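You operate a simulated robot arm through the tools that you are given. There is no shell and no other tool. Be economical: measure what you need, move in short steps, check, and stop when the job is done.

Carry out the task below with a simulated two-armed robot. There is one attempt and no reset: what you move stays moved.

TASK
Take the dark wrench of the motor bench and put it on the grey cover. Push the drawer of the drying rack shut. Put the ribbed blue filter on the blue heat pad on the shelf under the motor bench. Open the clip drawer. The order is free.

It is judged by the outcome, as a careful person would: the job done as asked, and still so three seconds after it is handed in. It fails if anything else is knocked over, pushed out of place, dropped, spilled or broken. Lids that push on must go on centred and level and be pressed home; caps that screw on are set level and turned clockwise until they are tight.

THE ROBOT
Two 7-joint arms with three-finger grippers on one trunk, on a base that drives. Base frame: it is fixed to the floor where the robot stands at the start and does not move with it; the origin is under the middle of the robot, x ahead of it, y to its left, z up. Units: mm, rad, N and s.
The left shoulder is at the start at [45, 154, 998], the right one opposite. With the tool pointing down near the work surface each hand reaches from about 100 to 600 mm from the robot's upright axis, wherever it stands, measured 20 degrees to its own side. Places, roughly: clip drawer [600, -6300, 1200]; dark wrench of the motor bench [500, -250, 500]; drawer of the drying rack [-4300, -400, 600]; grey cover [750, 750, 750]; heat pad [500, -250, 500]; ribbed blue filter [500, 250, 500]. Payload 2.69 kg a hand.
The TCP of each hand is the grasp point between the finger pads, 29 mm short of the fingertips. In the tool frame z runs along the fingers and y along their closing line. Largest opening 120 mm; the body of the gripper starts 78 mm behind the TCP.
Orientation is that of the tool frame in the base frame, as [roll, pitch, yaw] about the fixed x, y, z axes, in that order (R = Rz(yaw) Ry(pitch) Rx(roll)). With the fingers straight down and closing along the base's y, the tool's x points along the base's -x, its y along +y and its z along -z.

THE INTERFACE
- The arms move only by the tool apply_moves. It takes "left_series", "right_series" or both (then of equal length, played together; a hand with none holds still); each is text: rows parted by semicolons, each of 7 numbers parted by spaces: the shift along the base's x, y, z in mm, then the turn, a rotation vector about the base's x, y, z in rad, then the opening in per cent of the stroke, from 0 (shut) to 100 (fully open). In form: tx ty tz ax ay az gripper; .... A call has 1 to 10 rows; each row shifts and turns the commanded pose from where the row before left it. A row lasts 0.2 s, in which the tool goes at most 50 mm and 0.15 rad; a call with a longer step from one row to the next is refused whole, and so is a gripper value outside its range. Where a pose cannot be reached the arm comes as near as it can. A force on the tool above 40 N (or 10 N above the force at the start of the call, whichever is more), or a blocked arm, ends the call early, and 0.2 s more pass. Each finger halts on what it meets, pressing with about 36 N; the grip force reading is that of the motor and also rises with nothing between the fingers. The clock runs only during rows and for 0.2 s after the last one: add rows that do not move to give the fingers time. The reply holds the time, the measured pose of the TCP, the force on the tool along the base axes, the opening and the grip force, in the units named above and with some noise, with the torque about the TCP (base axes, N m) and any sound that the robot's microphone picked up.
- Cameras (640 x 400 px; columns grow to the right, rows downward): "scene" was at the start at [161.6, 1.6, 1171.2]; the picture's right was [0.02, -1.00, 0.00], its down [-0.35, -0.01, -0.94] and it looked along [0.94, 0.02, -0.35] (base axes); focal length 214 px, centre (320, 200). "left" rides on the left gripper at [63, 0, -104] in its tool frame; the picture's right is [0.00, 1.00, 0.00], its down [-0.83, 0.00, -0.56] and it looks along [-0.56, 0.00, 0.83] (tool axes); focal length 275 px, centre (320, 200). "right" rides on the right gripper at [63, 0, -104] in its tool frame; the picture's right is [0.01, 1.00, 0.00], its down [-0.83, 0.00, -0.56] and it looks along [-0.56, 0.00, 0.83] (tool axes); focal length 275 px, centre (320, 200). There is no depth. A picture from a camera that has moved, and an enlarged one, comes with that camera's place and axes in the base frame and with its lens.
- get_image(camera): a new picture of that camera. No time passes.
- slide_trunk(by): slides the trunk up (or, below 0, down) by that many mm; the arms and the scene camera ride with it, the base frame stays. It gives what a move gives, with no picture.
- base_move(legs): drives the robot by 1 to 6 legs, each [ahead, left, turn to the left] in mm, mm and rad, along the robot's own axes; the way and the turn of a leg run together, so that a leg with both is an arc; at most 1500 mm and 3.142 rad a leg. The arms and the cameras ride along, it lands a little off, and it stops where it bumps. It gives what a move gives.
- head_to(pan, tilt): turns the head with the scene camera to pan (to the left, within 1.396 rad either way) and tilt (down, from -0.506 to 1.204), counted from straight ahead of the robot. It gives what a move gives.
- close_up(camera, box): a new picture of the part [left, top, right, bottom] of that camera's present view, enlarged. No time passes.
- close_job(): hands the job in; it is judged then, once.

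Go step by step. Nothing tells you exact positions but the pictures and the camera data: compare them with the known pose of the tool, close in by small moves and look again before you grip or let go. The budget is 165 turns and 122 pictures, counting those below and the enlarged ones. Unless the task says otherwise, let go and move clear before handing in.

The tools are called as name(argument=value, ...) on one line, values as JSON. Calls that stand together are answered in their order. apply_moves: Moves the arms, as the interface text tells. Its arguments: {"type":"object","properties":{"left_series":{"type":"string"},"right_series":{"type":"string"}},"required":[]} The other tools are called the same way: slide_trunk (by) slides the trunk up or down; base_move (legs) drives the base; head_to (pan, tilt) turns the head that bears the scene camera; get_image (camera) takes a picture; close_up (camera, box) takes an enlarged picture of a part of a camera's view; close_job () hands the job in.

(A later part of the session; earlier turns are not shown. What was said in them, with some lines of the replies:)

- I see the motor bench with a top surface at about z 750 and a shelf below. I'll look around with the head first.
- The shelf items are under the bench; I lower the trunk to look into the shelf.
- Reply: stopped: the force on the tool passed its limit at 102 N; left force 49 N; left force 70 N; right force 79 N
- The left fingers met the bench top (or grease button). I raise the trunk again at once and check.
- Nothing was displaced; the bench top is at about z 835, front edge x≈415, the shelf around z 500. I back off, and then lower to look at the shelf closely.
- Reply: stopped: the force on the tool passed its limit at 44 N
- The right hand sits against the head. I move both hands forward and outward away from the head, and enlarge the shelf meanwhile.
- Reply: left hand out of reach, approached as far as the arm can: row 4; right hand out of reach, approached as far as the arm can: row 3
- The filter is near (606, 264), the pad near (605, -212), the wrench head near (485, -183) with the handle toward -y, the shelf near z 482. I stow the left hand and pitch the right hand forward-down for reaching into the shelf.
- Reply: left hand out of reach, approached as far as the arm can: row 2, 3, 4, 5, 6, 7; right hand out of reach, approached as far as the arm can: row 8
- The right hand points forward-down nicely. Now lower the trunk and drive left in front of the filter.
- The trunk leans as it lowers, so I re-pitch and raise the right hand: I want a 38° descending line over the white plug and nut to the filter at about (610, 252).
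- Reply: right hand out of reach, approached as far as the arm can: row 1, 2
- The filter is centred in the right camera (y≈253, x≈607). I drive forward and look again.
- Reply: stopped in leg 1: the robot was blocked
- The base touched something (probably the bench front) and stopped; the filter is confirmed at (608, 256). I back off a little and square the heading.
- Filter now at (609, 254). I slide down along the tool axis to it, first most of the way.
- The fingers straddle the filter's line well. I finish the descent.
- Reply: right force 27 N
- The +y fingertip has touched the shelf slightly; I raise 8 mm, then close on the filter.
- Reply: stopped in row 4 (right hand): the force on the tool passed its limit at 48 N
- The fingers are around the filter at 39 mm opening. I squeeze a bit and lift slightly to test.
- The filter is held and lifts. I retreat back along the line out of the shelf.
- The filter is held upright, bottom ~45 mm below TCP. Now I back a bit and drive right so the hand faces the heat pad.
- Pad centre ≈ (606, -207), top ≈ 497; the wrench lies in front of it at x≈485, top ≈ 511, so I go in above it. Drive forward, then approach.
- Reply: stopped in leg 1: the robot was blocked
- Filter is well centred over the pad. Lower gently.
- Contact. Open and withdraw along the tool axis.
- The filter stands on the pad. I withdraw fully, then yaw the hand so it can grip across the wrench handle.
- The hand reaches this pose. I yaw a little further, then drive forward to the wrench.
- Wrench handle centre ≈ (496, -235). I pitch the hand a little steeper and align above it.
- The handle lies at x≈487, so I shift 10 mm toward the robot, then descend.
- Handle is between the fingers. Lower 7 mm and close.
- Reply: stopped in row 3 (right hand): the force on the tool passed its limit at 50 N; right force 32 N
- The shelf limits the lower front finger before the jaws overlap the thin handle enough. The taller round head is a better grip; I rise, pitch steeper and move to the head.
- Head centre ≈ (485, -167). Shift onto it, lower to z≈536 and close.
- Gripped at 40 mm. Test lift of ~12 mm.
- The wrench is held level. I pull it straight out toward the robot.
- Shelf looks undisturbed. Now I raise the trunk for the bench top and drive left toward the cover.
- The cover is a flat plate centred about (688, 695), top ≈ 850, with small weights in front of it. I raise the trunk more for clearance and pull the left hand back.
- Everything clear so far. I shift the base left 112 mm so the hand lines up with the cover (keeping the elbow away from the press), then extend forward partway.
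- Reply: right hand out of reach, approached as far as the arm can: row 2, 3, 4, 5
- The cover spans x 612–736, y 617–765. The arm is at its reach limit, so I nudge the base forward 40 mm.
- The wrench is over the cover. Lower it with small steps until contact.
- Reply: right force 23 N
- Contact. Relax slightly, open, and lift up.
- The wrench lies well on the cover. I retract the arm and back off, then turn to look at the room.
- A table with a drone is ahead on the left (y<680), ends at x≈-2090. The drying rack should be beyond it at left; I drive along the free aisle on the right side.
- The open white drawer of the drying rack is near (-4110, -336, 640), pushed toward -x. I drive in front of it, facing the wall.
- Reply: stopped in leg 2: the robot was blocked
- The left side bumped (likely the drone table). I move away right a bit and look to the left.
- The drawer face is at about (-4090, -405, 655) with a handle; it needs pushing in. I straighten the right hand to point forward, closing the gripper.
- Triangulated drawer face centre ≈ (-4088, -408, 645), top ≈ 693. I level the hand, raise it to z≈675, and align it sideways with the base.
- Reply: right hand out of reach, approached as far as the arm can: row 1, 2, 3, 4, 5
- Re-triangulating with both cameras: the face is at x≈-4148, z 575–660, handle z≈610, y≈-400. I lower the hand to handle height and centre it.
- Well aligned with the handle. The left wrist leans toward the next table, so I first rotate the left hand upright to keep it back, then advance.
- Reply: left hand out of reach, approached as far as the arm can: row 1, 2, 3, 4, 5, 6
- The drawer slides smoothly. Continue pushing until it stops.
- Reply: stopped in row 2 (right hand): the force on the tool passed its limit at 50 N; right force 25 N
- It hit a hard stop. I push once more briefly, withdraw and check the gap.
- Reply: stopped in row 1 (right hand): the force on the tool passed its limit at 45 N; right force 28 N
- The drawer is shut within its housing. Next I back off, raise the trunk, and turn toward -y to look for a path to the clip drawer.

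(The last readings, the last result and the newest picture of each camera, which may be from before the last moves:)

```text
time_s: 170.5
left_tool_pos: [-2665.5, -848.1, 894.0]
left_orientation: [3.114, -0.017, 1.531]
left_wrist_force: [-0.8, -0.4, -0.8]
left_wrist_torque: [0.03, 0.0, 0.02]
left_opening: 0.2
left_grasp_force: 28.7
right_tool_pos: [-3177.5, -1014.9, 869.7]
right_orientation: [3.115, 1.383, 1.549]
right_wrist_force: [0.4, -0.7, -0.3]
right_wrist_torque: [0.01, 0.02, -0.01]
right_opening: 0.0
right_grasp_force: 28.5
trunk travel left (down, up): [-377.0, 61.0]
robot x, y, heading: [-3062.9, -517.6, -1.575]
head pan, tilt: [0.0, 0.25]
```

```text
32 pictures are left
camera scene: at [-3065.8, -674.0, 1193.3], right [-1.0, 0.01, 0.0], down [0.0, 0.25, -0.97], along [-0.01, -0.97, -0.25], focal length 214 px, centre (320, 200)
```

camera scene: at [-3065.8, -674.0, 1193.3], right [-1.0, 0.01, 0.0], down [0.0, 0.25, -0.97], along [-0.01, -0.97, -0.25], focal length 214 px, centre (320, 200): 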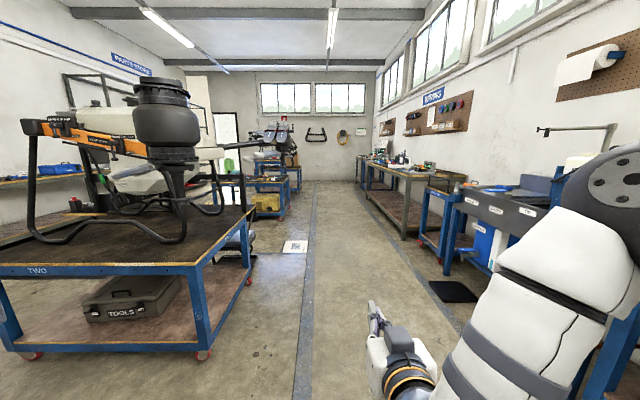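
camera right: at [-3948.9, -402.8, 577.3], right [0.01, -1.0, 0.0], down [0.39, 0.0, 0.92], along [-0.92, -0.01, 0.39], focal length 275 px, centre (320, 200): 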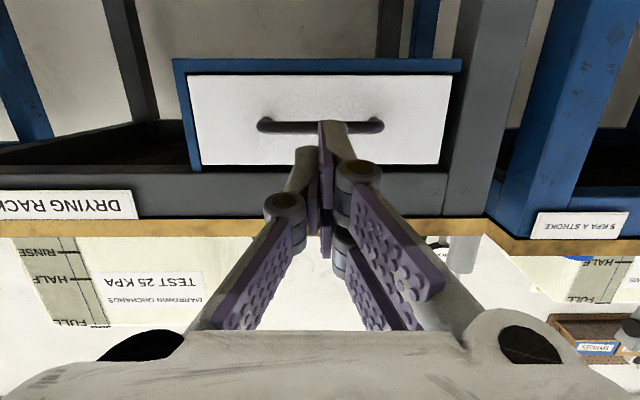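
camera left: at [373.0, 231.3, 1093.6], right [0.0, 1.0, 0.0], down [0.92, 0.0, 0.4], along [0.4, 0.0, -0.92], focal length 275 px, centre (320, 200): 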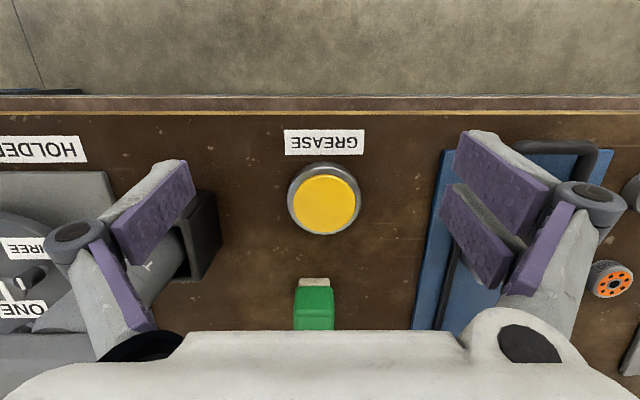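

A clear aisle runs along -y. I shift right a bit and drive about 2.9 m, then look left.

base_move(legs=[[0, -240, 0], [1500, 0, 0], [1400, 0, 0], [0, 0, 0.6]])

get_image(camera="scene")

```text
time_s: 188.3
left_tool_pos: [-2777.0, -3465.5, 895.3]
left_orientation: [3.112, -0.017, 2.152]
left_wrist_force: [-0.1, -1.0, 0.5]
left_wrist_torque: [-0.04, -0.02, 0.01]
left_opening: 0.0
left_grasp_force: 28.4
right_tool_pos: [-3094.6, -3899.9, 869.9]
right_orientation: [3.115, 1.384, 2.173]
right_wrist_force: [0.9, 0.4, -0.8]
right_wrist_torque: [-0.01, -0.02, 0.0]
right_opening: 0.0
right_grasp_force: 28.1
trunk travel left (down, up): [-377.0, 61.0]
robot x, y, heading: [-3294.1, -3431.1, -0.955]
head pan, tilt: [0.0, 0.25]
```

```text
31 pictures are left
camera scene: at [-3202.6, -3558.1, 1193.4], right [-0.82, -0.58, 0.0], down [-0.14, 0.2, -0.97], along [0.56, -0.79, -0.25], focal length 214 px, centre (320, 200)
```

scene: 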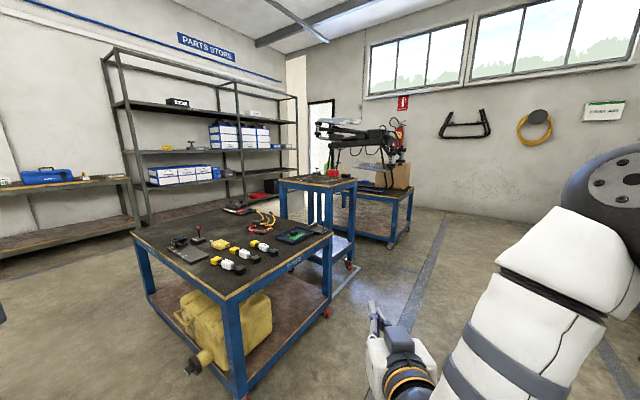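

The parts store rack with small drawers (the clip drawer around (600,-6300,1200)) is on the +x wall. I go around the connector table through the gap at y≈-2950, then along the rack side.

base_move(legs=[[0, 0, 0.955], [0, 470, 0], [1500, 0, 0], [1000, 0, 0]])

base_move(legs=[[0, 0, -1.1]])

get_image(camera="scene")

```text
time_s: 197.0
left_tool_pos: [-2727.6, -2548.0, 913.1]
left_orientation: [3.112, 0.05, 3.127]
left_wrist_force: [0.0, -0.2, -0.2]
left_wrist_torque: [0.0, 0.04, 0.0]
left_opening: 0.0
left_grasp_force: 28.4
right_tool_pos: [-2550.8, -3057.7, 883.2]
right_orientation: [3.134, 1.41, -3.12]
right_wrist_force: [1.7, 0.1, -0.6]
right_wrist_torque: [-0.01, 0.05, -0.01]
right_opening: 0.0
right_grasp_force: 28.6
trunk travel left (down, up): [-377.0, 61.0]
robot x, y, heading: [-3032.3, -2956.3, 0.015]
head pan, tilt: [0.0, 0.25]
stopped in leg 3: the robot was blocked; the commanded pose is now the measured one
```

```text
time_s: 197.8
left_tool_pos: [-2728.1, -2549.4, 913.2]
left_orientation: [3.116, 0.05, 3.123]
left_wrist_force: [0.3, -0.8, 0.0]
left_wrist_torque: [0.0, 0.04, -0.01]
left_opening: 0.0
left_grasp_force: 28.2
right_tool_pos: [-2553.8, -3060.1, 882.4]
right_orientation: [3.13, 1.409, -3.135]
right_wrist_force: [-1.1, -0.1, 0.0]
right_wrist_torque: [-0.02, -0.01, 0.01]
right_opening: 0.0
right_grasp_force: 28.9
trunk travel left (down, up): [-377.0, 61.0]
robot x, y, heading: [-3037.1, -2955.6, 0.007]
head pan, tilt: [0.0, 0.25]
stopped in leg 1: the robot was blocked; the commanded pose is now the measured one
```

```text
30 pictures are left
camera scene: at [-2904.7, -2953.4, 1197.2], right [0.01, -1.0, 0.0], down [-0.23, 0.0, -0.97], along [0.97, 0.01, -0.23], focal length 214 px, centre (320, 200)
```

scene: 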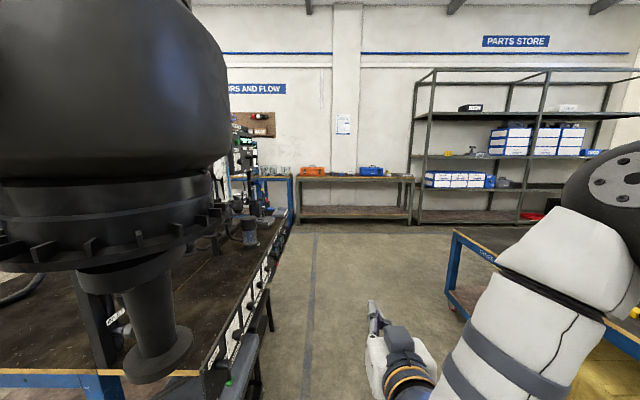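

A table with a large black machine is close on the left and stopped me. I back off, check it, tuck the left hand in, and sidestep to the middle of the gap.

base_move(legs=[[-220, 0, 0], [0, -290, 0]])

apply_moves(left_series="5 -30 0 0 0 0 0;5 -30 0 0 0 0 0;5 -30 0 0 0 0 0;5 -30 0 0 0 0 0;5 -30 0 0 0 0 0")

get_image(camera="scene")

```text
time_s: 201.9
left_tool_pos: [-2924.3, -2844.8, 905.4]
left_orientation: [3.113, 0.023, 3.115]
left_wrist_force: [1.1, 0.4, -1.0]
left_wrist_torque: [0.01, 0.0, 0.01]
left_opening: 0.0
left_grasp_force: 28.0
right_tool_pos: [-2755.0, -3355.0, 869.3]
right_orientation: [3.113, 1.387, 3.129]
right_wrist_force: [-0.3, -0.1, 0.0]
right_wrist_torque: [-0.01, 0.0, 0.01]
right_opening: 0.0
right_grasp_force: 29.1
trunk travel left (down, up): [-377.0, 61.0]
robot x, y, heading: [-3253.6, -3250.8, 0.006]
head pan, tilt: [0.0, 0.25]
```

```text
time_s: 203.1
left_tool_pos: [-2867.8, -2958.6, 883.0]
left_orientation: [3.114, 0.023, 3.117]
left_wrist_force: [1.1, -0.8, -0.5]
left_wrist_torque: [0.03, 0.01, -0.01]
left_opening: 0.0
left_grasp_force: 28.1
left hand out of reach, approached as far as the arm can: row 3, 4, 5
right_tool_pos: [-2753.3, -3353.8, 869.9]
right_orientation: [3.114, 1.385, 3.131]
right_wrist_force: [-0.1, -0.5, 0.8]
right_wrist_torque: [-0.01, 0.03, -0.05]
right_opening: 0.0
right_grasp_force: 28.6
trunk travel left (down, up): [-377.0, 61.0]
robot x, y, heading: [-3251.0, -3245.5, 0.001]
head pan, tilt: [0.0, 0.25]
```

```text
29 pictures are left
camera scene: at [-3096.5, -3247.6, 1193.4], right [0.0, -1.0, 0.0], down [-0.25, 0.0, -0.97], along [0.97, 0.0, -0.25], focal length 214 px, centre (320, 200)
```

scene: 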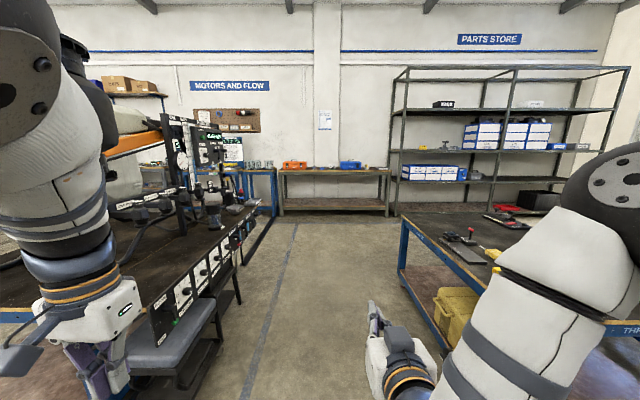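

The gap is about 1.1 m wide, centred near y≈-3195. I drive through.

base_move(legs=[[0, 50, 0], [1500, 0, 0], [950, 0, 0]])

get_image(camera="scene")

```text
time_s: 215.7
left_tool_pos: [-434.1, -2913.8, 883.1]
left_orientation: [3.115, 0.024, 3.109]
left_wrist_force: [0.8, 0.0, -0.6]
left_wrist_torque: [0.04, 0.01, 0.01]
left_opening: 0.0
left_grasp_force: 28.0
right_tool_pos: [-324.0, -3311.9, 869.1]
right_orientation: [3.113, 1.386, 3.126]
right_wrist_force: [-0.5, 0.3, -0.1]
right_wrist_torque: [0.04, 0.03, -0.01]
right_opening: 0.0
right_grasp_force: 28.4
trunk travel left (down, up): [-377.0, 61.0]
robot x, y, heading: [-822.6, -3204.3, -0.004]
head pan, tilt: [0.0, 0.25]
```

```text
28 pictures are left
camera scene: at [-665.0, -3202.6, 1193.4], right [0.0, -1.0, 0.0], down [-0.25, 0.0, -0.97], along [0.97, 0.0, -0.25], focal length 214 px, centre (320, 200)
```

scene: 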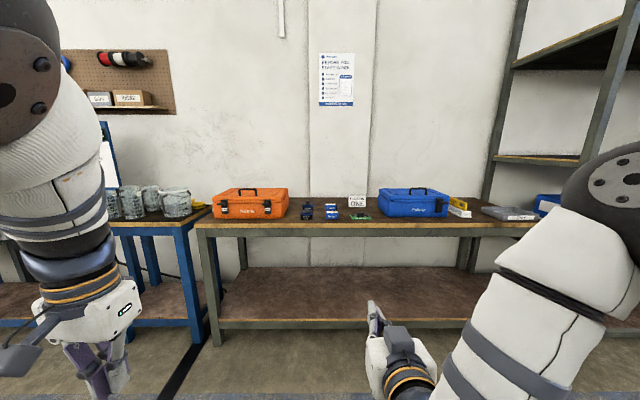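

base_move(legs=[[50, 0, 0], [0, -1500, 0], [0, -1400, 0]])

head_to(pan=0, tilt=0.1)

get_image(camera="scene")

```text
time_s: 238.3
left_tool_pos: [-358.0, -5798.7, 883.5]
left_orientation: [3.113, 0.023, 3.131]
left_wrist_force: [0.3, 0.5, -0.7]
left_wrist_torque: [0.01, 0.01, 0.01]
left_opening: 0.0
left_grasp_force: 28.8
right_tool_pos: [-240.5, -6195.0, 869.5]
right_orientation: [3.113, 1.386, -3.138]
right_wrist_force: [0.4, 0.0, 0.6]
right_wrist_torque: [-0.01, -0.01, -0.02]
right_opening: 0.0
right_grasp_force: 28.2
trunk travel left (down, up): [-377.0, 61.0]
robot x, y, heading: [-741.6, -6093.1, 0.024]
head pan, tilt: [0.0, 0.25]
```

```text
time_s: 239.1
left_tool_pos: [-357.7, -5798.5, 883.6]
left_orientation: [3.115, 0.023, 3.131]
left_wrist_force: [-0.5, 0.1, 0.1]
left_wrist_torque: [0.03, 0.03, 0.04]
left_opening: 0.1
left_grasp_force: 28.4
right_tool_pos: [-240.7, -6193.7, 869.5]
right_orientation: [3.117, 1.386, -3.137]
right_wrist_force: [-0.3, 0.0, 0.4]
right_wrist_torque: [-0.01, 0.0, -0.02]
right_opening: 0.3
right_grasp_force: 28.4
trunk travel left (down, up): [-377.0, 61.0]
robot x, y, heading: [-741.4, -6097.1, 0.017]
head pan, tilt: [0.0, 0.099]
```

```text
27 pictures are left
camera scene: at [-585.7, -6091.9, 1207.3], right [0.02, -1.0, 0.0], down [-0.1, 0.0, -0.99], along [0.99, 0.02, -0.1], focal length 214 px, centre (320, 200)
```

scene: 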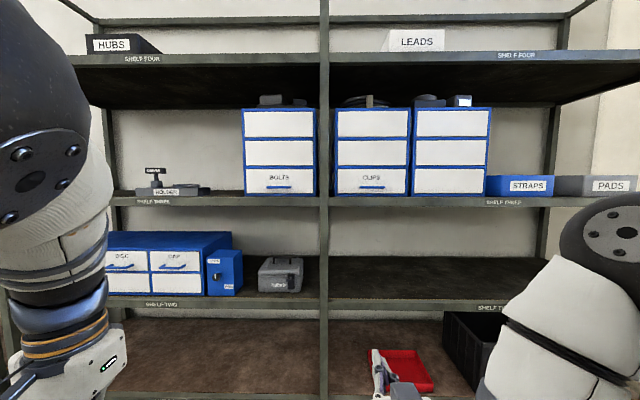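

close_up(camera="scene", box=[300, 95, 500, 220])

```text
3.20 times, centred on (400, 158) of scene
camera zoom: at [-585.7, -6091.9, 1207.3], right [0.02, -1.0, 0.0], down [-0.1, 0.0, -0.99], along [0.99, 0.02, -0.1], focal length 686 px, centre (64, 336)
```

zoom: 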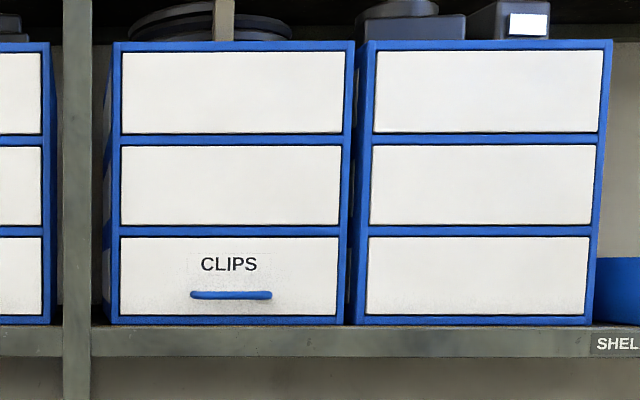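

The CLIPS drawer is the bottom one, with a horizontal blue bar handle. I raise the trunk and hand, and roll the hand so the jaws close vertically.

slide_trunk(by=60)

apply_moves(right_series="-5 0 22 0.145 0 0 20;-5 0 22 0.145 0 0 40;-5 0 22 0.145 0 0 50;-5 0 22 0.145 0 0 50;-5 0 22 0.145 0 0 50;-5 0 22 0.145 0 0 50;0 0 22 0.145 0 0 50;0 0 22 0.145 0 0 50;0 0 22 0.145 0 0 50;0 0 20 0.145 0 0 50")

get_image(camera="scene")

get_image(camera="right")

```text
time_s: 240.1
left_tool_pos: [-359.4, -5798.6, 942.1]
left_orientation: [3.114, 0.021, 3.136]
left_wrist_force: [-0.5, 0.3, -2.1]
left_wrist_torque: [0.0, 0.03, 0.01]
left_opening: 0.0
left_grasp_force: 28.1
right_tool_pos: [-240.2, -6194.6, 927.3]
right_orientation: [3.117, 1.382, -3.136]
right_wrist_force: [1.6, -0.6, -0.3]
right_wrist_torque: [0.02, 0.01, -0.02]
right_opening: 0.0
right_grasp_force: 28.2
trunk travel left (down, up): [-437.0, 1.0]
robot x, y, heading: [-740.4, -6092.9, 0.018]
head pan, tilt: [0.0, 0.099]
```

```text
time_s: 242.2
left_tool_pos: [-359.9, -5798.2, 943.1]
left_orientation: [3.113, 0.024, 3.131]
left_wrist_force: [-0.2, -0.3, 0.3]
left_wrist_torque: [0.01, 0.0, -0.02]
left_opening: 0.0
left_grasp_force: 28.6
right_tool_pos: [-273.4, -6179.3, 1157.8]
right_orientation: [1.564, 0.117, 1.755]
right_wrist_force: [0.1, 0.1, 0.1]
right_wrist_torque: [0.01, 0.01, -0.03]
right_opening: 60.0
right_grasp_force: 0.0
right hand out of reach, approached as far as the arm can: row 2, 3, 4
trunk travel left (down, up): [-437.0, 1.0]
robot x, y, heading: [-741.2, -6093.7, 0.019]
head pan, tilt: [0.0, 0.099]
```

```text
25 pictures are left
camera scene: at [-645.4, -6092.9, 1275.2], right [0.02, -1.0, 0.0], down [-0.1, 0.0, -0.99], along [0.99, 0.02, -0.1], focal length 214 px, centre (320, 200)
```

scene: 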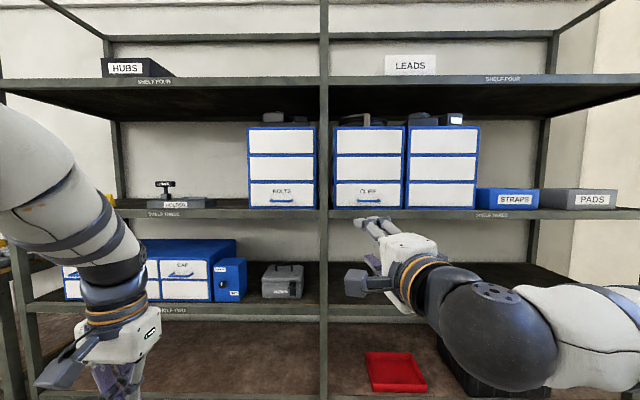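

```text
24 pictures are left
camera right: at [-387.1, -6138.7, 1150.4], right [-0.03, 0.12, 0.99], down [-0.39, -0.91, 0.1], along [0.92, -0.39, 0.07], focal length 275 px, centre (320, 200)
```

right: 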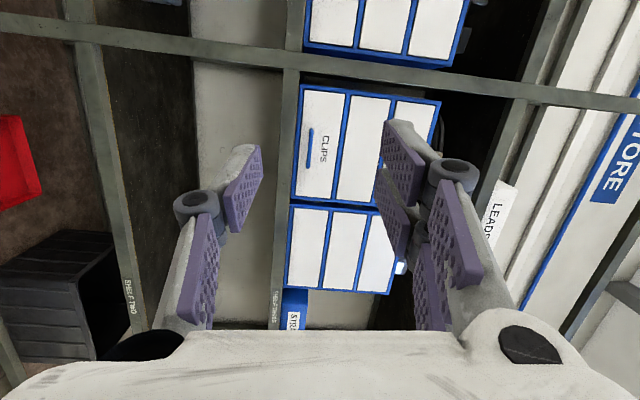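

The hand is now rolled with jaws vertical. Handle triangulates to about (551, -6346, 1161). I straighten the yaw, align sideways and drive closer.

apply_moves(right_series="0 0 1 0 0 -0.1 50;0 0 1 0 0 -0.1 50")

base_move(legs=[[0, 0, -0.019], [0, -165, 0], [520, 0, 0]])

get_image(camera="right")

get_image(camera="scene")

```text
time_s: 242.8
left_tool_pos: [-359.2, -5797.8, 943.4]
left_orientation: [3.115, 0.024, 3.131]
left_wrist_force: [0.1, -1.0, 0.0]
left_wrist_torque: [0.03, 0.03, 0.01]
left_opening: 0.0
left_grasp_force: 28.5
right_tool_pos: [-274.6, -6178.2, 1159.8]
right_orientation: [1.562, 0.118, 1.558]
right_wrist_force: [0.2, -0.5, -0.2]
right_wrist_torque: [0.02, 0.0, -0.01]
right_opening: 59.9
right_grasp_force: 0.0
trunk travel left (down, up): [-437.0, 1.0]
robot x, y, heading: [-742.1, -6095.8, 0.014]
head pan, tilt: [0.0, 0.099]
```

```text
time_s: 247.7
left_tool_pos: [167.2, -5972.9, 943.1]
left_orientation: [3.112, 0.023, 3.113]
left_wrist_force: [0.6, 0.6, 0.0]
left_wrist_torque: [0.0, 0.03, 0.01]
left_opening: 0.0
left_grasp_force: 28.2
right_tool_pos: [245.9, -6355.8, 1159.8]
right_orientation: [1.563, 0.118, 1.539]
right_wrist_force: [0.3, 0.2, -0.6]
right_wrist_torque: [0.03, -0.01, -0.02]
right_opening: 59.8
right_grasp_force: 0.2
trunk travel left (down, up): [-437.0, 1.0]
robot x, y, heading: [-217.3, -6264.0, 0.001]
head pan, tilt: [0.0, 0.099]
```

```text
23 pictures are left
camera right: at [144.1, -6290.8, 1152.0], right [0.0, 0.12, 0.99], down [-0.58, -0.81, 0.1], along [0.81, -0.58, 0.08], focal length 275 px, centre (320, 200)
```

right: 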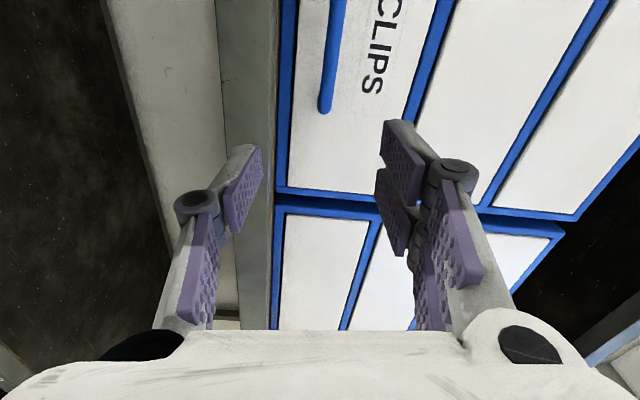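

```text
22 pictures are left
camera scene: at [-123.9, -6262.0, 1275.2], right [0.0, -1.0, 0.0], down [-0.1, 0.0, -0.99], along [0.99, 0.0, -0.1], focal length 214 px, centre (320, 200)
```

scene: 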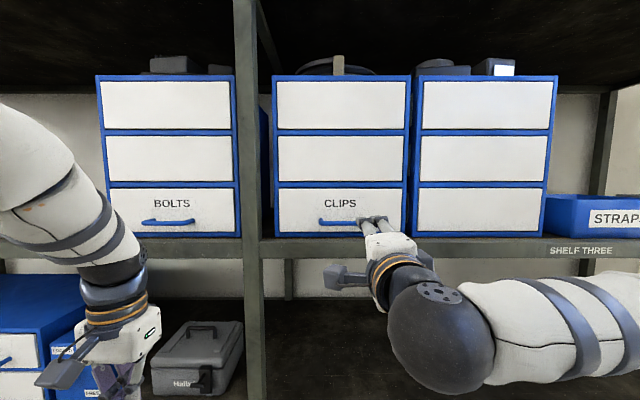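

The face is closer than assumed (handle ≈ x 415, y -6317, z 1164 from scale change). I align y, z and roll.

apply_moves(right_series="0 13 1 0.06 0 0.02 50;0 13 1 0.058 0 0.01 50;0 13 2 0 0 0 50")

get_image(camera="right")

close_up(camera="scene", box=[260, 150, 420, 250])

```text
time_s: 248.5
left_tool_pos: [166.4, -5972.6, 943.0]
left_orientation: [3.116, 0.025, 3.114]
left_wrist_force: [-0.3, -0.4, -0.3]
left_wrist_torque: [-0.01, -0.01, 0.0]
left_opening: 0.2
left_grasp_force: 28.4
right_tool_pos: [243.7, -6317.4, 1174.9]
right_orientation: [1.57, 0.004, 1.571]
right_wrist_force: [0.2, -0.1, 0.2]
right_wrist_torque: [0.01, 0.0, -0.02]
right_opening: 59.8
right_grasp_force: 0.0
right hand out of reach, approached as far as the arm can: row 2
trunk travel left (down, up): [-437.0, 1.0]
robot x, y, heading: [-218.6, -6259.8, -0.001]
head pan, tilt: [0.0, 0.099]
```

```text
21 pictures are left
camera right: at [140.0, -6256.6, 1174.7], right [0.0, 0.01, 1.0], down [-0.56, -0.83, 0.01], along [0.83, -0.56, 0.0], focal length 275 px, centre (320, 200)
```

right: 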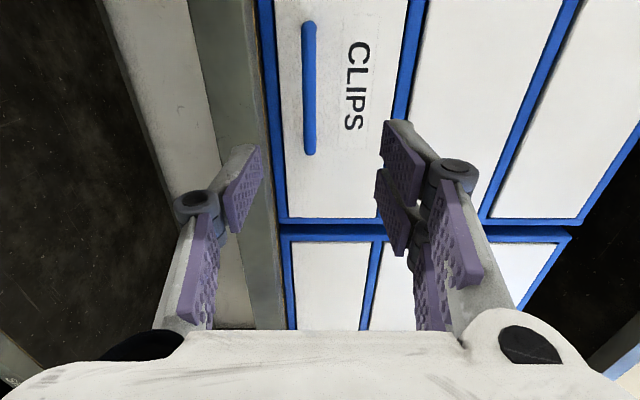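

```text
4.00 times, centred on (340, 200) of scene
camera zoom: at [-124.3, -6261.6, 1275.2], right [0.0, -1.0, 0.0], down [-0.1, 0.0, -1.0], along [1.0, 0.0, -0.1], focal length 858 px, centre (240, 200)
```

zoom: 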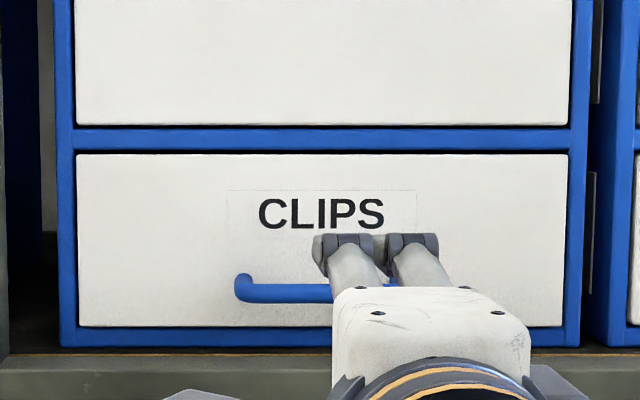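

Consistent now: handle at (410, -6313, 1164). Adjust height, narrow the jaws and advance.

apply_moves(right_series="0 4 -5 0 0 0 30;0 0 -5 0 0 0 28;0 0 0 0 0 0 28")

base_move(legs=[[95, 0, 0]])

get_image(camera="right")

close_up(camera="scene", box=[260, 170, 420, 270])

```text
time_s: 249.3
left_tool_pos: [167.0, -5972.8, 942.2]
left_orientation: [3.114, 0.023, 3.115]
left_wrist_force: [0.5, -0.2, 0.4]
left_wrist_torque: [0.01, -0.01, 0.04]
left_opening: 0.0
left_grasp_force: 28.4
right_tool_pos: [243.5, -6316.4, 1174.9]
right_orientation: [1.57, 0.004, 1.57]
right_wrist_force: [-0.1, -0.1, 0.6]
right_wrist_torque: [-0.01, 0.0, -0.02]
right_opening: 33.5
right_grasp_force: 0.0
right hand out of reach, approached as far as the arm can: row 1, 2
trunk travel left (down, up): [-437.0, 1.0]
robot x, y, heading: [-217.0, -6263.2, -0.001]
head pan, tilt: [0.0, 0.099]
```

```text
time_s: 250.5
left_tool_pos: [261.7, -5972.7, 942.9]
left_orientation: [3.114, 0.023, 3.114]
left_wrist_force: [0.4, 0.8, -0.1]
left_wrist_torque: [0.0, 0.01, -0.01]
left_opening: 0.0
left_grasp_force: 28.4
right_tool_pos: [338.7, -6316.9, 1175.7]
right_orientation: [1.57, 0.004, 1.571]
right_wrist_force: [0.4, -0.3, -1.1]
right_wrist_torque: [0.02, -0.01, 0.04]
right_opening: 33.5
right_grasp_force: 0.1
trunk travel left (down, up): [-437.0, 1.0]
robot x, y, heading: [-126.0, -6262.8, -0.007]
head pan, tilt: [0.0, 0.099]
```

```text
19 pictures are left
camera right: at [234.5, -6254.2, 1175.5], right [0.0, 0.01, 1.0], down [-0.56, -0.83, 0.01], along [0.83, -0.56, 0.01], focal length 275 px, centre (320, 200)
```

right: 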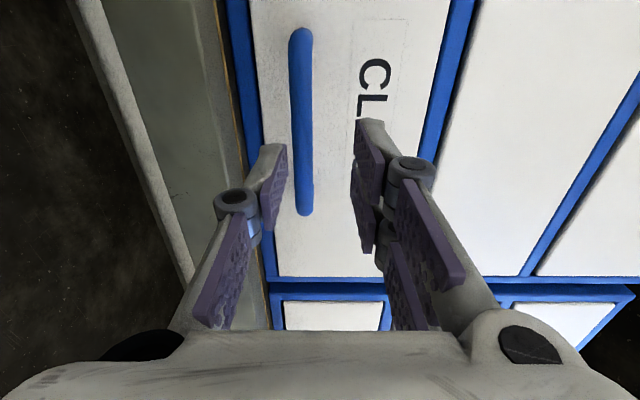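

```text
4.00 times, centred on (340, 220) of scene
camera zoom: at [-28.8, -6262.0, 1275.2], right [0.0, -1.0, 0.0], down [-0.1, 0.0, -0.99], along [0.99, 0.0, -0.1], focal length 858 px, centre (240, 120)
```

zoom: 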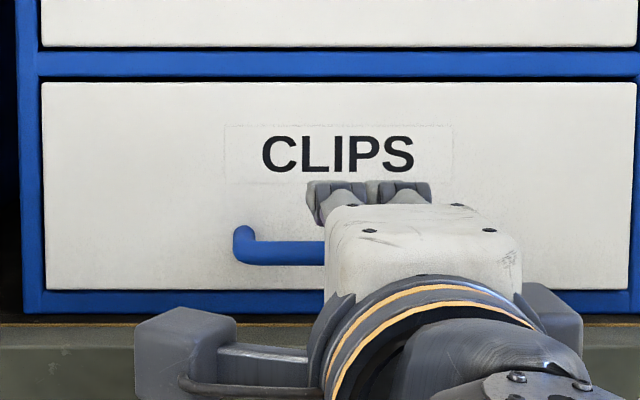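

Arm refuses the small lowering; use the trunk for −11 mm.

slide_trunk(by=-11)

base_move(legs=[[45, 0, 0]])

get_image(camera="right")

```text
time_s: 251.1
left_tool_pos: [262.5, -5973.4, 932.6]
left_orientation: [3.114, 0.023, 3.113]
left_wrist_force: [-0.5, 0.8, 0.2]
left_wrist_torque: [0.02, -0.02, 0.03]
left_opening: 0.1
left_grasp_force: 28.0
right_tool_pos: [338.1, -6316.4, 1166.1]
right_orientation: [1.57, 0.004, 1.571]
right_wrist_force: [-0.4, -0.5, 0.4]
right_wrist_torque: [-0.01, 0.0, 0.01]
right_opening: 33.5
right_grasp_force: 0.0
trunk travel left (down, up): [-426.0, 12.0]
robot x, y, heading: [-121.8, -6260.7, -0.001]
head pan, tilt: [0.0, 0.099]
```

```text
time_s: 252.0
left_tool_pos: [308.4, -5973.3, 931.2]
left_orientation: [3.113, 0.019, 3.114]
left_wrist_force: [0.6, 0.3, -1.0]
left_wrist_torque: [0.0, 0.04, 0.01]
left_opening: 0.1
left_grasp_force: 28.6
right_tool_pos: [384.1, -6317.4, 1163.4]
right_orientation: [1.57, 0.002, 1.571]
right_wrist_force: [0.4, 0.2, 0.1]
right_wrist_torque: [0.0, 0.01, -0.04]
right_opening: 33.4
right_grasp_force: 0.1
trunk travel left (down, up): [-426.0, 12.0]
robot x, y, heading: [-80.4, -6262.5, 0.001]
head pan, tilt: [0.0, 0.099]
```

```text
17 pictures are left
camera right: at [279.7, -6254.3, 1164.3], right [0.0, 0.01, 1.0], down [-0.56, -0.83, 0.01], along [0.83, -0.56, 0.0], focal length 275 px, centre (320, 200)
```

right: 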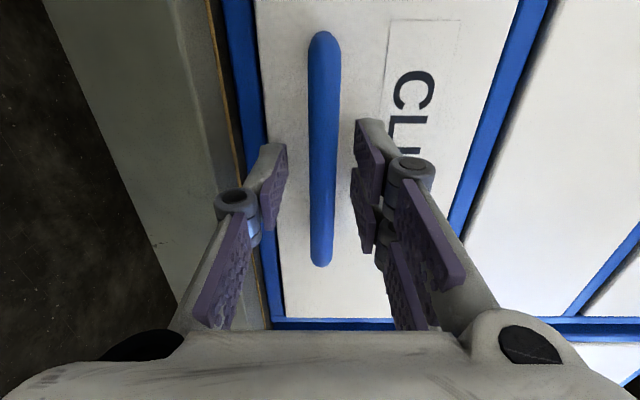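

The bar sits between the jaws. Advance 5 mm and close.

apply_moves(right_series="5 0 0 0 0 0 28;0 0 0 0 0 0 15;0 0 0 0 0 0 5;0 0 0 0 0 0 0;0 0 0 0 0 0 0")

get_image(camera="right")

```text
time_s: 253.2
left_tool_pos: [307.1, -5973.1, 931.6]
left_orientation: [3.114, 0.022, 3.113]
left_wrist_force: [0.3, 0.7, 0.1]
left_wrist_torque: [0.0, 0.0, 0.03]
left_opening: 0.0
left_grasp_force: 28.5
right_tool_pos: [388.5, -6316.7, 1164.8]
right_orientation: [1.566, 0.003, 1.572]
right_wrist_force: [1.2, 0.7, 5.4]
right_wrist_torque: [0.24, 0.0, -0.22]
right_opening: 10.5
right_grasp_force: 37.6
trunk travel left (down, up): [-426.0, 12.0]
robot x, y, heading: [-76.2, -6263.7, -0.002]
head pan, tilt: [0.0, 0.099]
```

```text
16 pictures are left
camera right: at [283.4, -6254.6, 1165.3], right [0.0, 0.01, 1.0], down [-0.56, -0.83, 0.0], along [0.83, -0.56, 0.01], focal length 275 px, centre (320, 200)
```

right: 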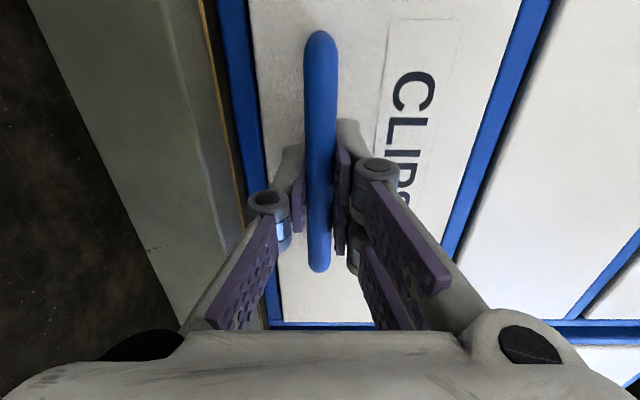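

Gripped the bar. Pull gently with the arm.

apply_moves(right_series="-8 0 0 0 0 0 0;-12 0 0 0 0 0 0;-12 0 0 0 0 0 0;-12 0 0 0 0 0 0")

get_image(camera="right")

```text
time_s: 254.2
left_tool_pos: [306.0, -5973.4, 932.0]
left_orientation: [3.114, 0.024, 3.113]
left_wrist_force: [0.4, 0.1, 0.6]
left_wrist_torque: [0.03, 0.0, 0.0]
left_opening: 0.1
left_grasp_force: 28.1
right_tool_pos: [342.7, -6315.6, 1164.6]
right_orientation: [1.57, 0.005, 1.571]
right_wrist_force: [0.3, -2.6, 9.0]
right_wrist_torque: [0.22, 0.0, 0.04]
right_opening: 10.3
right_grasp_force: 37.6
trunk travel left (down, up): [-426.0, 12.0]
robot x, y, heading: [-79.9, -6261.9, -0.001]
head pan, tilt: [0.0, 0.099]
```

```text
15 pictures are left
camera right: at [238.7, -6254.6, 1165.3], right [0.0, 0.01, 1.0], down [-0.56, -0.83, 0.0], along [0.83, -0.56, 0.01], focal length 275 px, centre (320, 200)
```

right: 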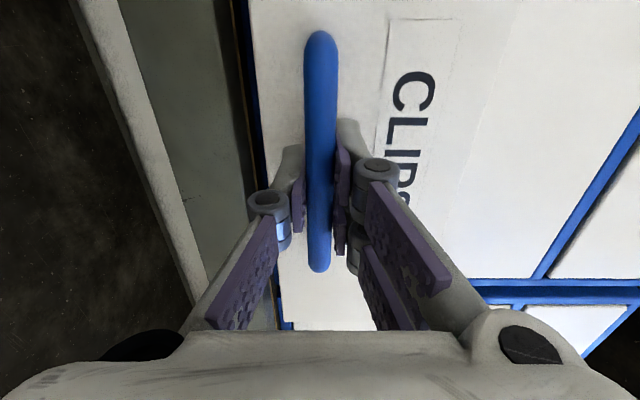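

The drawer comes out with the hand. Continue pulling.

apply_moves(right_series="-12 0 0 0 0 0 0;-12 0 0 0 0 0 0;-12 0 0 0 0 0 0;-12 0 0 0 0 0 0;-12 0 0 0 0 0 0;-12 0 0 0 0 0 0")

get_image(camera="scene")

```text
time_s: 255.2
left_tool_pos: [307.1, -5970.4, 931.5]
left_orientation: [3.115, 0.024, 3.114]
left_wrist_force: [0.1, -0.9, 0.5]
left_wrist_torque: [0.0, -0.02, 0.01]
left_opening: 0.0
left_grasp_force: 28.4
right_tool_pos: [330.8, -6316.8, 1166.1]
right_orientation: [1.586, 0.016, 1.597]
right_wrist_force: [-0.2, 12.4, -14.9]
right_wrist_torque: [0.84, -0.1, 1.07]
right_opening: 10.5
right_grasp_force: 38.0
right hand out of reach, approached as far as the arm can: row 1, 2, 3, 4
trunk travel left (down, up): [-426.0, 12.0]
robot x, y, heading: [-79.0, -6258.0, -0.001]
head pan, tilt: [0.0, 0.099]
stopped in row 4 (right hand): the force on the tool passed its limit at 44 N (the readings are from after the stop); the commanded pose is now the measured one
```

```text
14 pictures are left
camera scene: at [30.5, -6259.9, 1264.8], right [0.0, -1.0, 0.0], down [-0.1, 0.0, -0.99], along [0.99, 0.0, -0.1], focal length 214 px, centre (320, 200)
```

scene: 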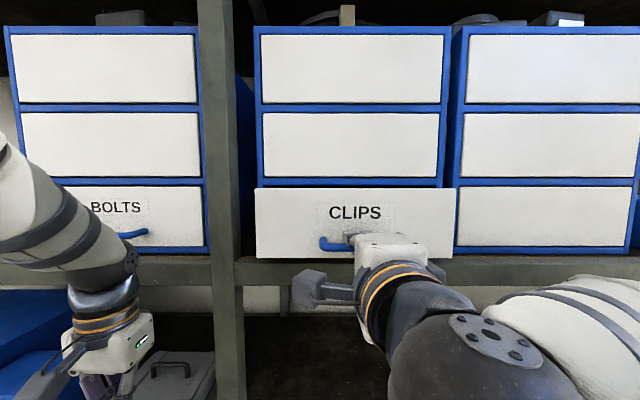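

The arm is folded to its limit; I pull by driving backward instead.

base_move(legs=[[-60, 0, 0]])

get_image(camera="scene")

```text
time_s: 256.1
left_tool_pos: [246.1, -5970.1, 930.3]
left_orientation: [3.117, 0.021, 3.114]
left_wrist_force: [-0.5, 0.7, 0.9]
left_wrist_torque: [0.01, -0.01, 0.0]
left_opening: 0.1
left_grasp_force: 28.4
right_tool_pos: [271.0, -6318.0, 1166.4]
right_orientation: [1.586, 0.015, 1.593]
right_wrist_force: [1.4, 23.0, -28.8]
right_wrist_torque: [0.84, -0.15, 0.52]
right_opening: 10.5
right_grasp_force: 37.3
trunk travel left (down, up): [-426.0, 12.0]
robot x, y, heading: [-141.1, -6260.1, -0.002]
head pan, tilt: [0.0, 0.099]
```

```text
13 pictures are left
camera scene: at [-28.4, -6258.4, 1264.5], right [0.0, -1.0, 0.0], down [-0.1, 0.0, -0.99], along [0.99, 0.0, -0.1], focal length 214 px, centre (320, 200)
```

scene: 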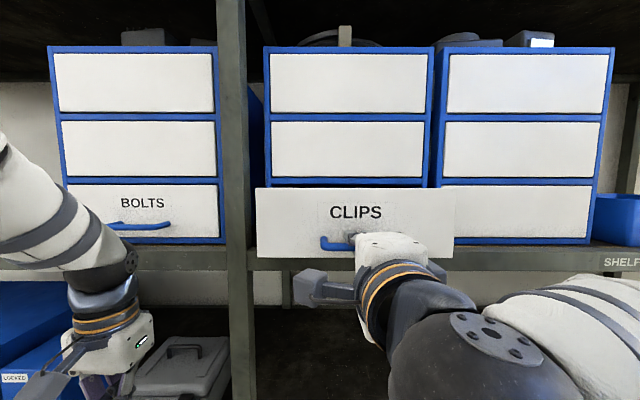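

Open about 118 mm. Relax the side force slightly and pull further.

apply_moves(right_series="0 2 -2 0 0 0 0;0 1 -1 0 0 0 0")

base_move(legs=[[-50, 0, 0]])

get_image(camera="scene")

```text
time_s: 256.7
left_tool_pos: [244.7, -5972.2, 932.2]
left_orientation: [3.112, 0.024, 3.117]
left_wrist_force: [-0.2, -0.2, -0.4]
left_wrist_torque: [0.0, -0.01, 0.0]
left_opening: 0.0
left_grasp_force: 28.7
right_tool_pos: [268.8, -6318.7, 1165.9]
right_orientation: [1.579, 0.013, 1.59]
right_wrist_force: [1.6, 0.7, 3.2]
right_wrist_torque: [0.76, 0.01, 1.08]
right_opening: 10.5
right_grasp_force: 38.0
trunk travel left (down, up): [-426.0, 12.0]
robot x, y, heading: [-142.3, -6261.2, 0.002]
head pan, tilt: [0.0, 0.099]
```

```text
time_s: 257.6
left_tool_pos: [195.2, -5971.7, 933.3]
left_orientation: [3.114, 0.026, 3.116]
left_wrist_force: [0.1, -0.2, 0.4]
left_wrist_torque: [-0.01, -0.04, 0.02]
left_opening: 0.0
left_grasp_force: 28.3
right_tool_pos: [219.7, -6317.4, 1165.4]
right_orientation: [1.58, 0.011, 1.591]
right_wrist_force: [0.7, 1.5, 17.0]
right_wrist_torque: [0.92, 0.06, -0.22]
right_opening: 10.7
right_grasp_force: 37.8
trunk travel left (down, up): [-426.0, 12.0]
robot x, y, heading: [-188.0, -6259.8, 0.003]
head pan, tilt: [0.0, 0.099]
```

```text
12 pictures are left
camera scene: at [-81.2, -6261.3, 1265.1], right [0.0, -1.0, 0.0], down [-0.1, 0.0, -1.0], along [1.0, 0.0, -0.1], focal length 214 px, centre (320, 200)
```

scene: 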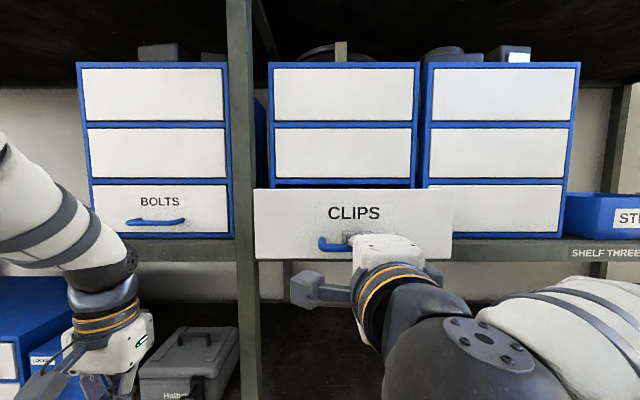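

base_move(legs=[[-40, 0, 0]])

get_image(camera="right")

```text
time_s: 258.5
left_tool_pos: [156.9, -5971.5, 932.5]
left_orientation: [3.113, 0.025, 3.113]
left_wrist_force: [0.1, -0.7, -1.1]
left_wrist_torque: [0.0, 0.03, 0.01]
left_opening: 0.3
left_grasp_force: 28.6
right_tool_pos: [179.3, -6319.3, 1165.1]
right_orientation: [1.58, 0.01, 1.588]
right_wrist_force: [0.9, -1.9, 15.5]
right_wrist_torque: [0.73, -0.07, -0.8]
right_opening: 11.0
right_grasp_force: 37.7
trunk travel left (down, up): [-426.0, 12.0]
robot x, y, heading: [-231.1, -6260.5, -0.003]
head pan, tilt: [0.0, 0.099]
```

```text
11 pictures are left
camera right: at [73.8, -6259.5, 1166.0], right [0.01, 0.02, 1.0], down [-0.54, -0.84, 0.02], along [0.84, -0.54, 0.0], focal length 275 px, centre (320, 200)
```

right: 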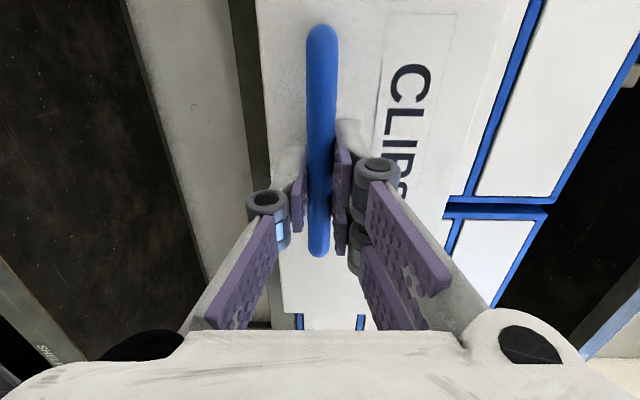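

base_move(legs=[[-35, 0, 0]])

get_image(camera="scene")

```text
time_s: 259.4
left_tool_pos: [145.3, -5972.7, 931.5]
left_orientation: [3.116, 0.021, 3.114]
left_wrist_force: [-0.7, -0.2, -0.6]
left_wrist_torque: [-0.04, 0.03, 0.01]
left_opening: 0.0
left_grasp_force: 28.9
right_tool_pos: [169.3, -6320.7, 1166.0]
right_orientation: [1.579, 0.006, 1.582]
right_wrist_force: [7.7, 0.1, -7.4]
right_wrist_torque: [0.46, 0.13, 0.64]
right_opening: 11.2
right_grasp_force: 38.4
trunk travel left (down, up): [-426.0, 12.0]
robot x, y, heading: [-242.3, -6263.4, -0.002]
head pan, tilt: [0.0, 0.099]
stopped in leg 1: the force on the tool passed its limit at 82 N (the readings are from after the stop); the commanded pose is now the measured one
```

```text
10 pictures are left
camera scene: at [-132.1, -6261.7, 1264.6], right [0.0, -1.0, 0.0], down [-0.1, 0.0, -0.99], along [0.99, 0.0, -0.1], focal length 214 px, centre (320, 200)
```

scene: 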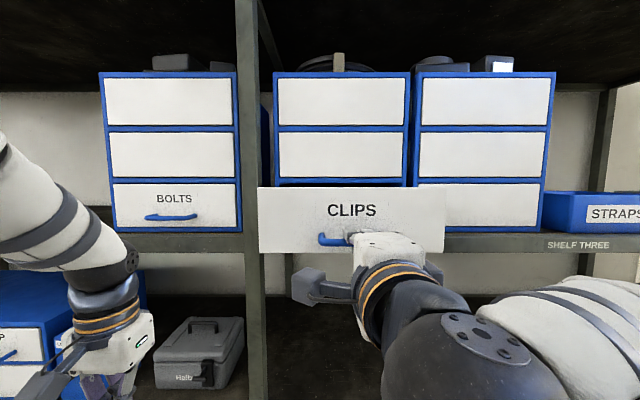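

The drawer is at its end stop (~220 mm open). Release the handle and back away.

apply_moves(right_series="0 0 0 0 0 0 12;0 0 0 0 0 0 25;0 0 0 0 0 0 30;0 0 0 0 0 0 30")

get_image(camera="right")

```text
time_s: 260.4
left_tool_pos: [142.6, -5972.3, 932.3]
left_orientation: [3.117, 0.023, 3.114]
left_wrist_force: [-0.6, -0.3, 0.3]
left_wrist_torque: [0.02, 0.02, 0.0]
left_opening: 0.0
left_grasp_force: 28.6
right_tool_pos: [167.5, -6320.4, 1168.2]
right_orientation: [1.573, 0.004, 1.584]
right_wrist_force: [0.4, -0.3, 0.0]
right_wrist_torque: [0.04, -0.02, 0.0]
right_opening: 36.2
right_grasp_force: 0.0
trunk travel left (down, up): [-426.0, 12.0]
robot x, y, heading: [-243.5, -6260.5, -0.002]
head pan, tilt: [0.0, 0.099]
```

```text
9 pictures are left
camera right: at [62.1, -6259.9, 1167.8], right [0.0, 0.01, 1.0], down [-0.55, -0.84, 0.01], along [0.84, -0.55, 0.0], focal length 275 px, centre (320, 200)
```

right: 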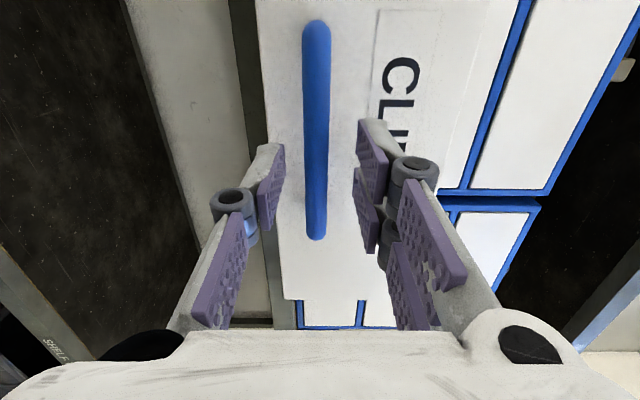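

base_move(legs=[[-300, 0, 0]])

get_image(camera="scene")

```text
time_s: 262.4
left_tool_pos: [-159.3, -5972.8, 931.9]
left_orientation: [3.115, 0.022, 3.113]
left_wrist_force: [-0.1, 0.0, -0.9]
left_wrist_torque: [0.04, -0.02, 0.0]
left_opening: 0.2
left_grasp_force: 28.5
right_tool_pos: [-135.0, -6320.2, 1166.8]
right_orientation: [1.574, 0.006, 1.583]
right_wrist_force: [0.3, 0.2, 0.0]
right_wrist_torque: [0.0, 0.01, 0.04]
right_opening: 35.7
right_grasp_force: 0.1
trunk travel left (down, up): [-426.0, 12.0]
robot x, y, heading: [-544.8, -6261.7, -0.001]
head pan, tilt: [0.0, 0.099]
```

```text
8 pictures are left
camera scene: at [-435.9, -6261.6, 1264.8], right [0.0, -1.0, 0.0], down [-0.1, 0.0, -1.0], along [1.0, 0.0, -0.1], focal length 214 px, centre (320, 200)
```

scene: 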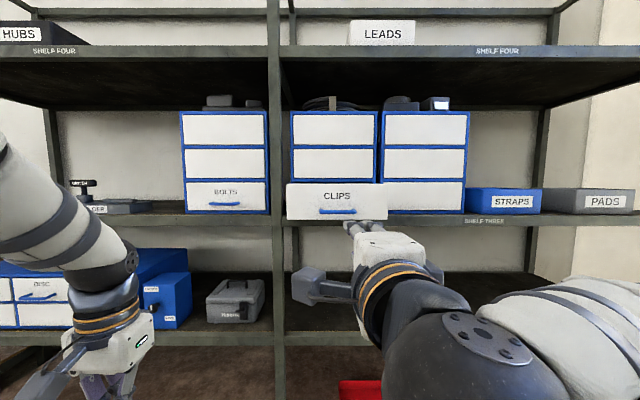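

The clip drawer stays open, the rack drawer is shut, the filter is on the pad, the wrench is on the cover, and both hands are clear. I hand in.

close_job()

```text
The job is handed in.
```

All four tasks are done and the job is handed in:

- **Wrench:** it lies flat on the grey cover.
- **Drying-rack drawer:** it is shut against its stop.
- **Filter:** the ribbed blue filter stands on the blue heat pad.
- **Clip drawer:** it is pulled out about 220 mm to its end stop.

Along the way the left fingers pressed onto the motor bench top once. The robot was also blocked four times while driving: twice at the bench front, once near the drone table and once at the black machine. I saw nothing moved at the bench, and the black machine looked undisturbed. I could not see the drone table afterwards.
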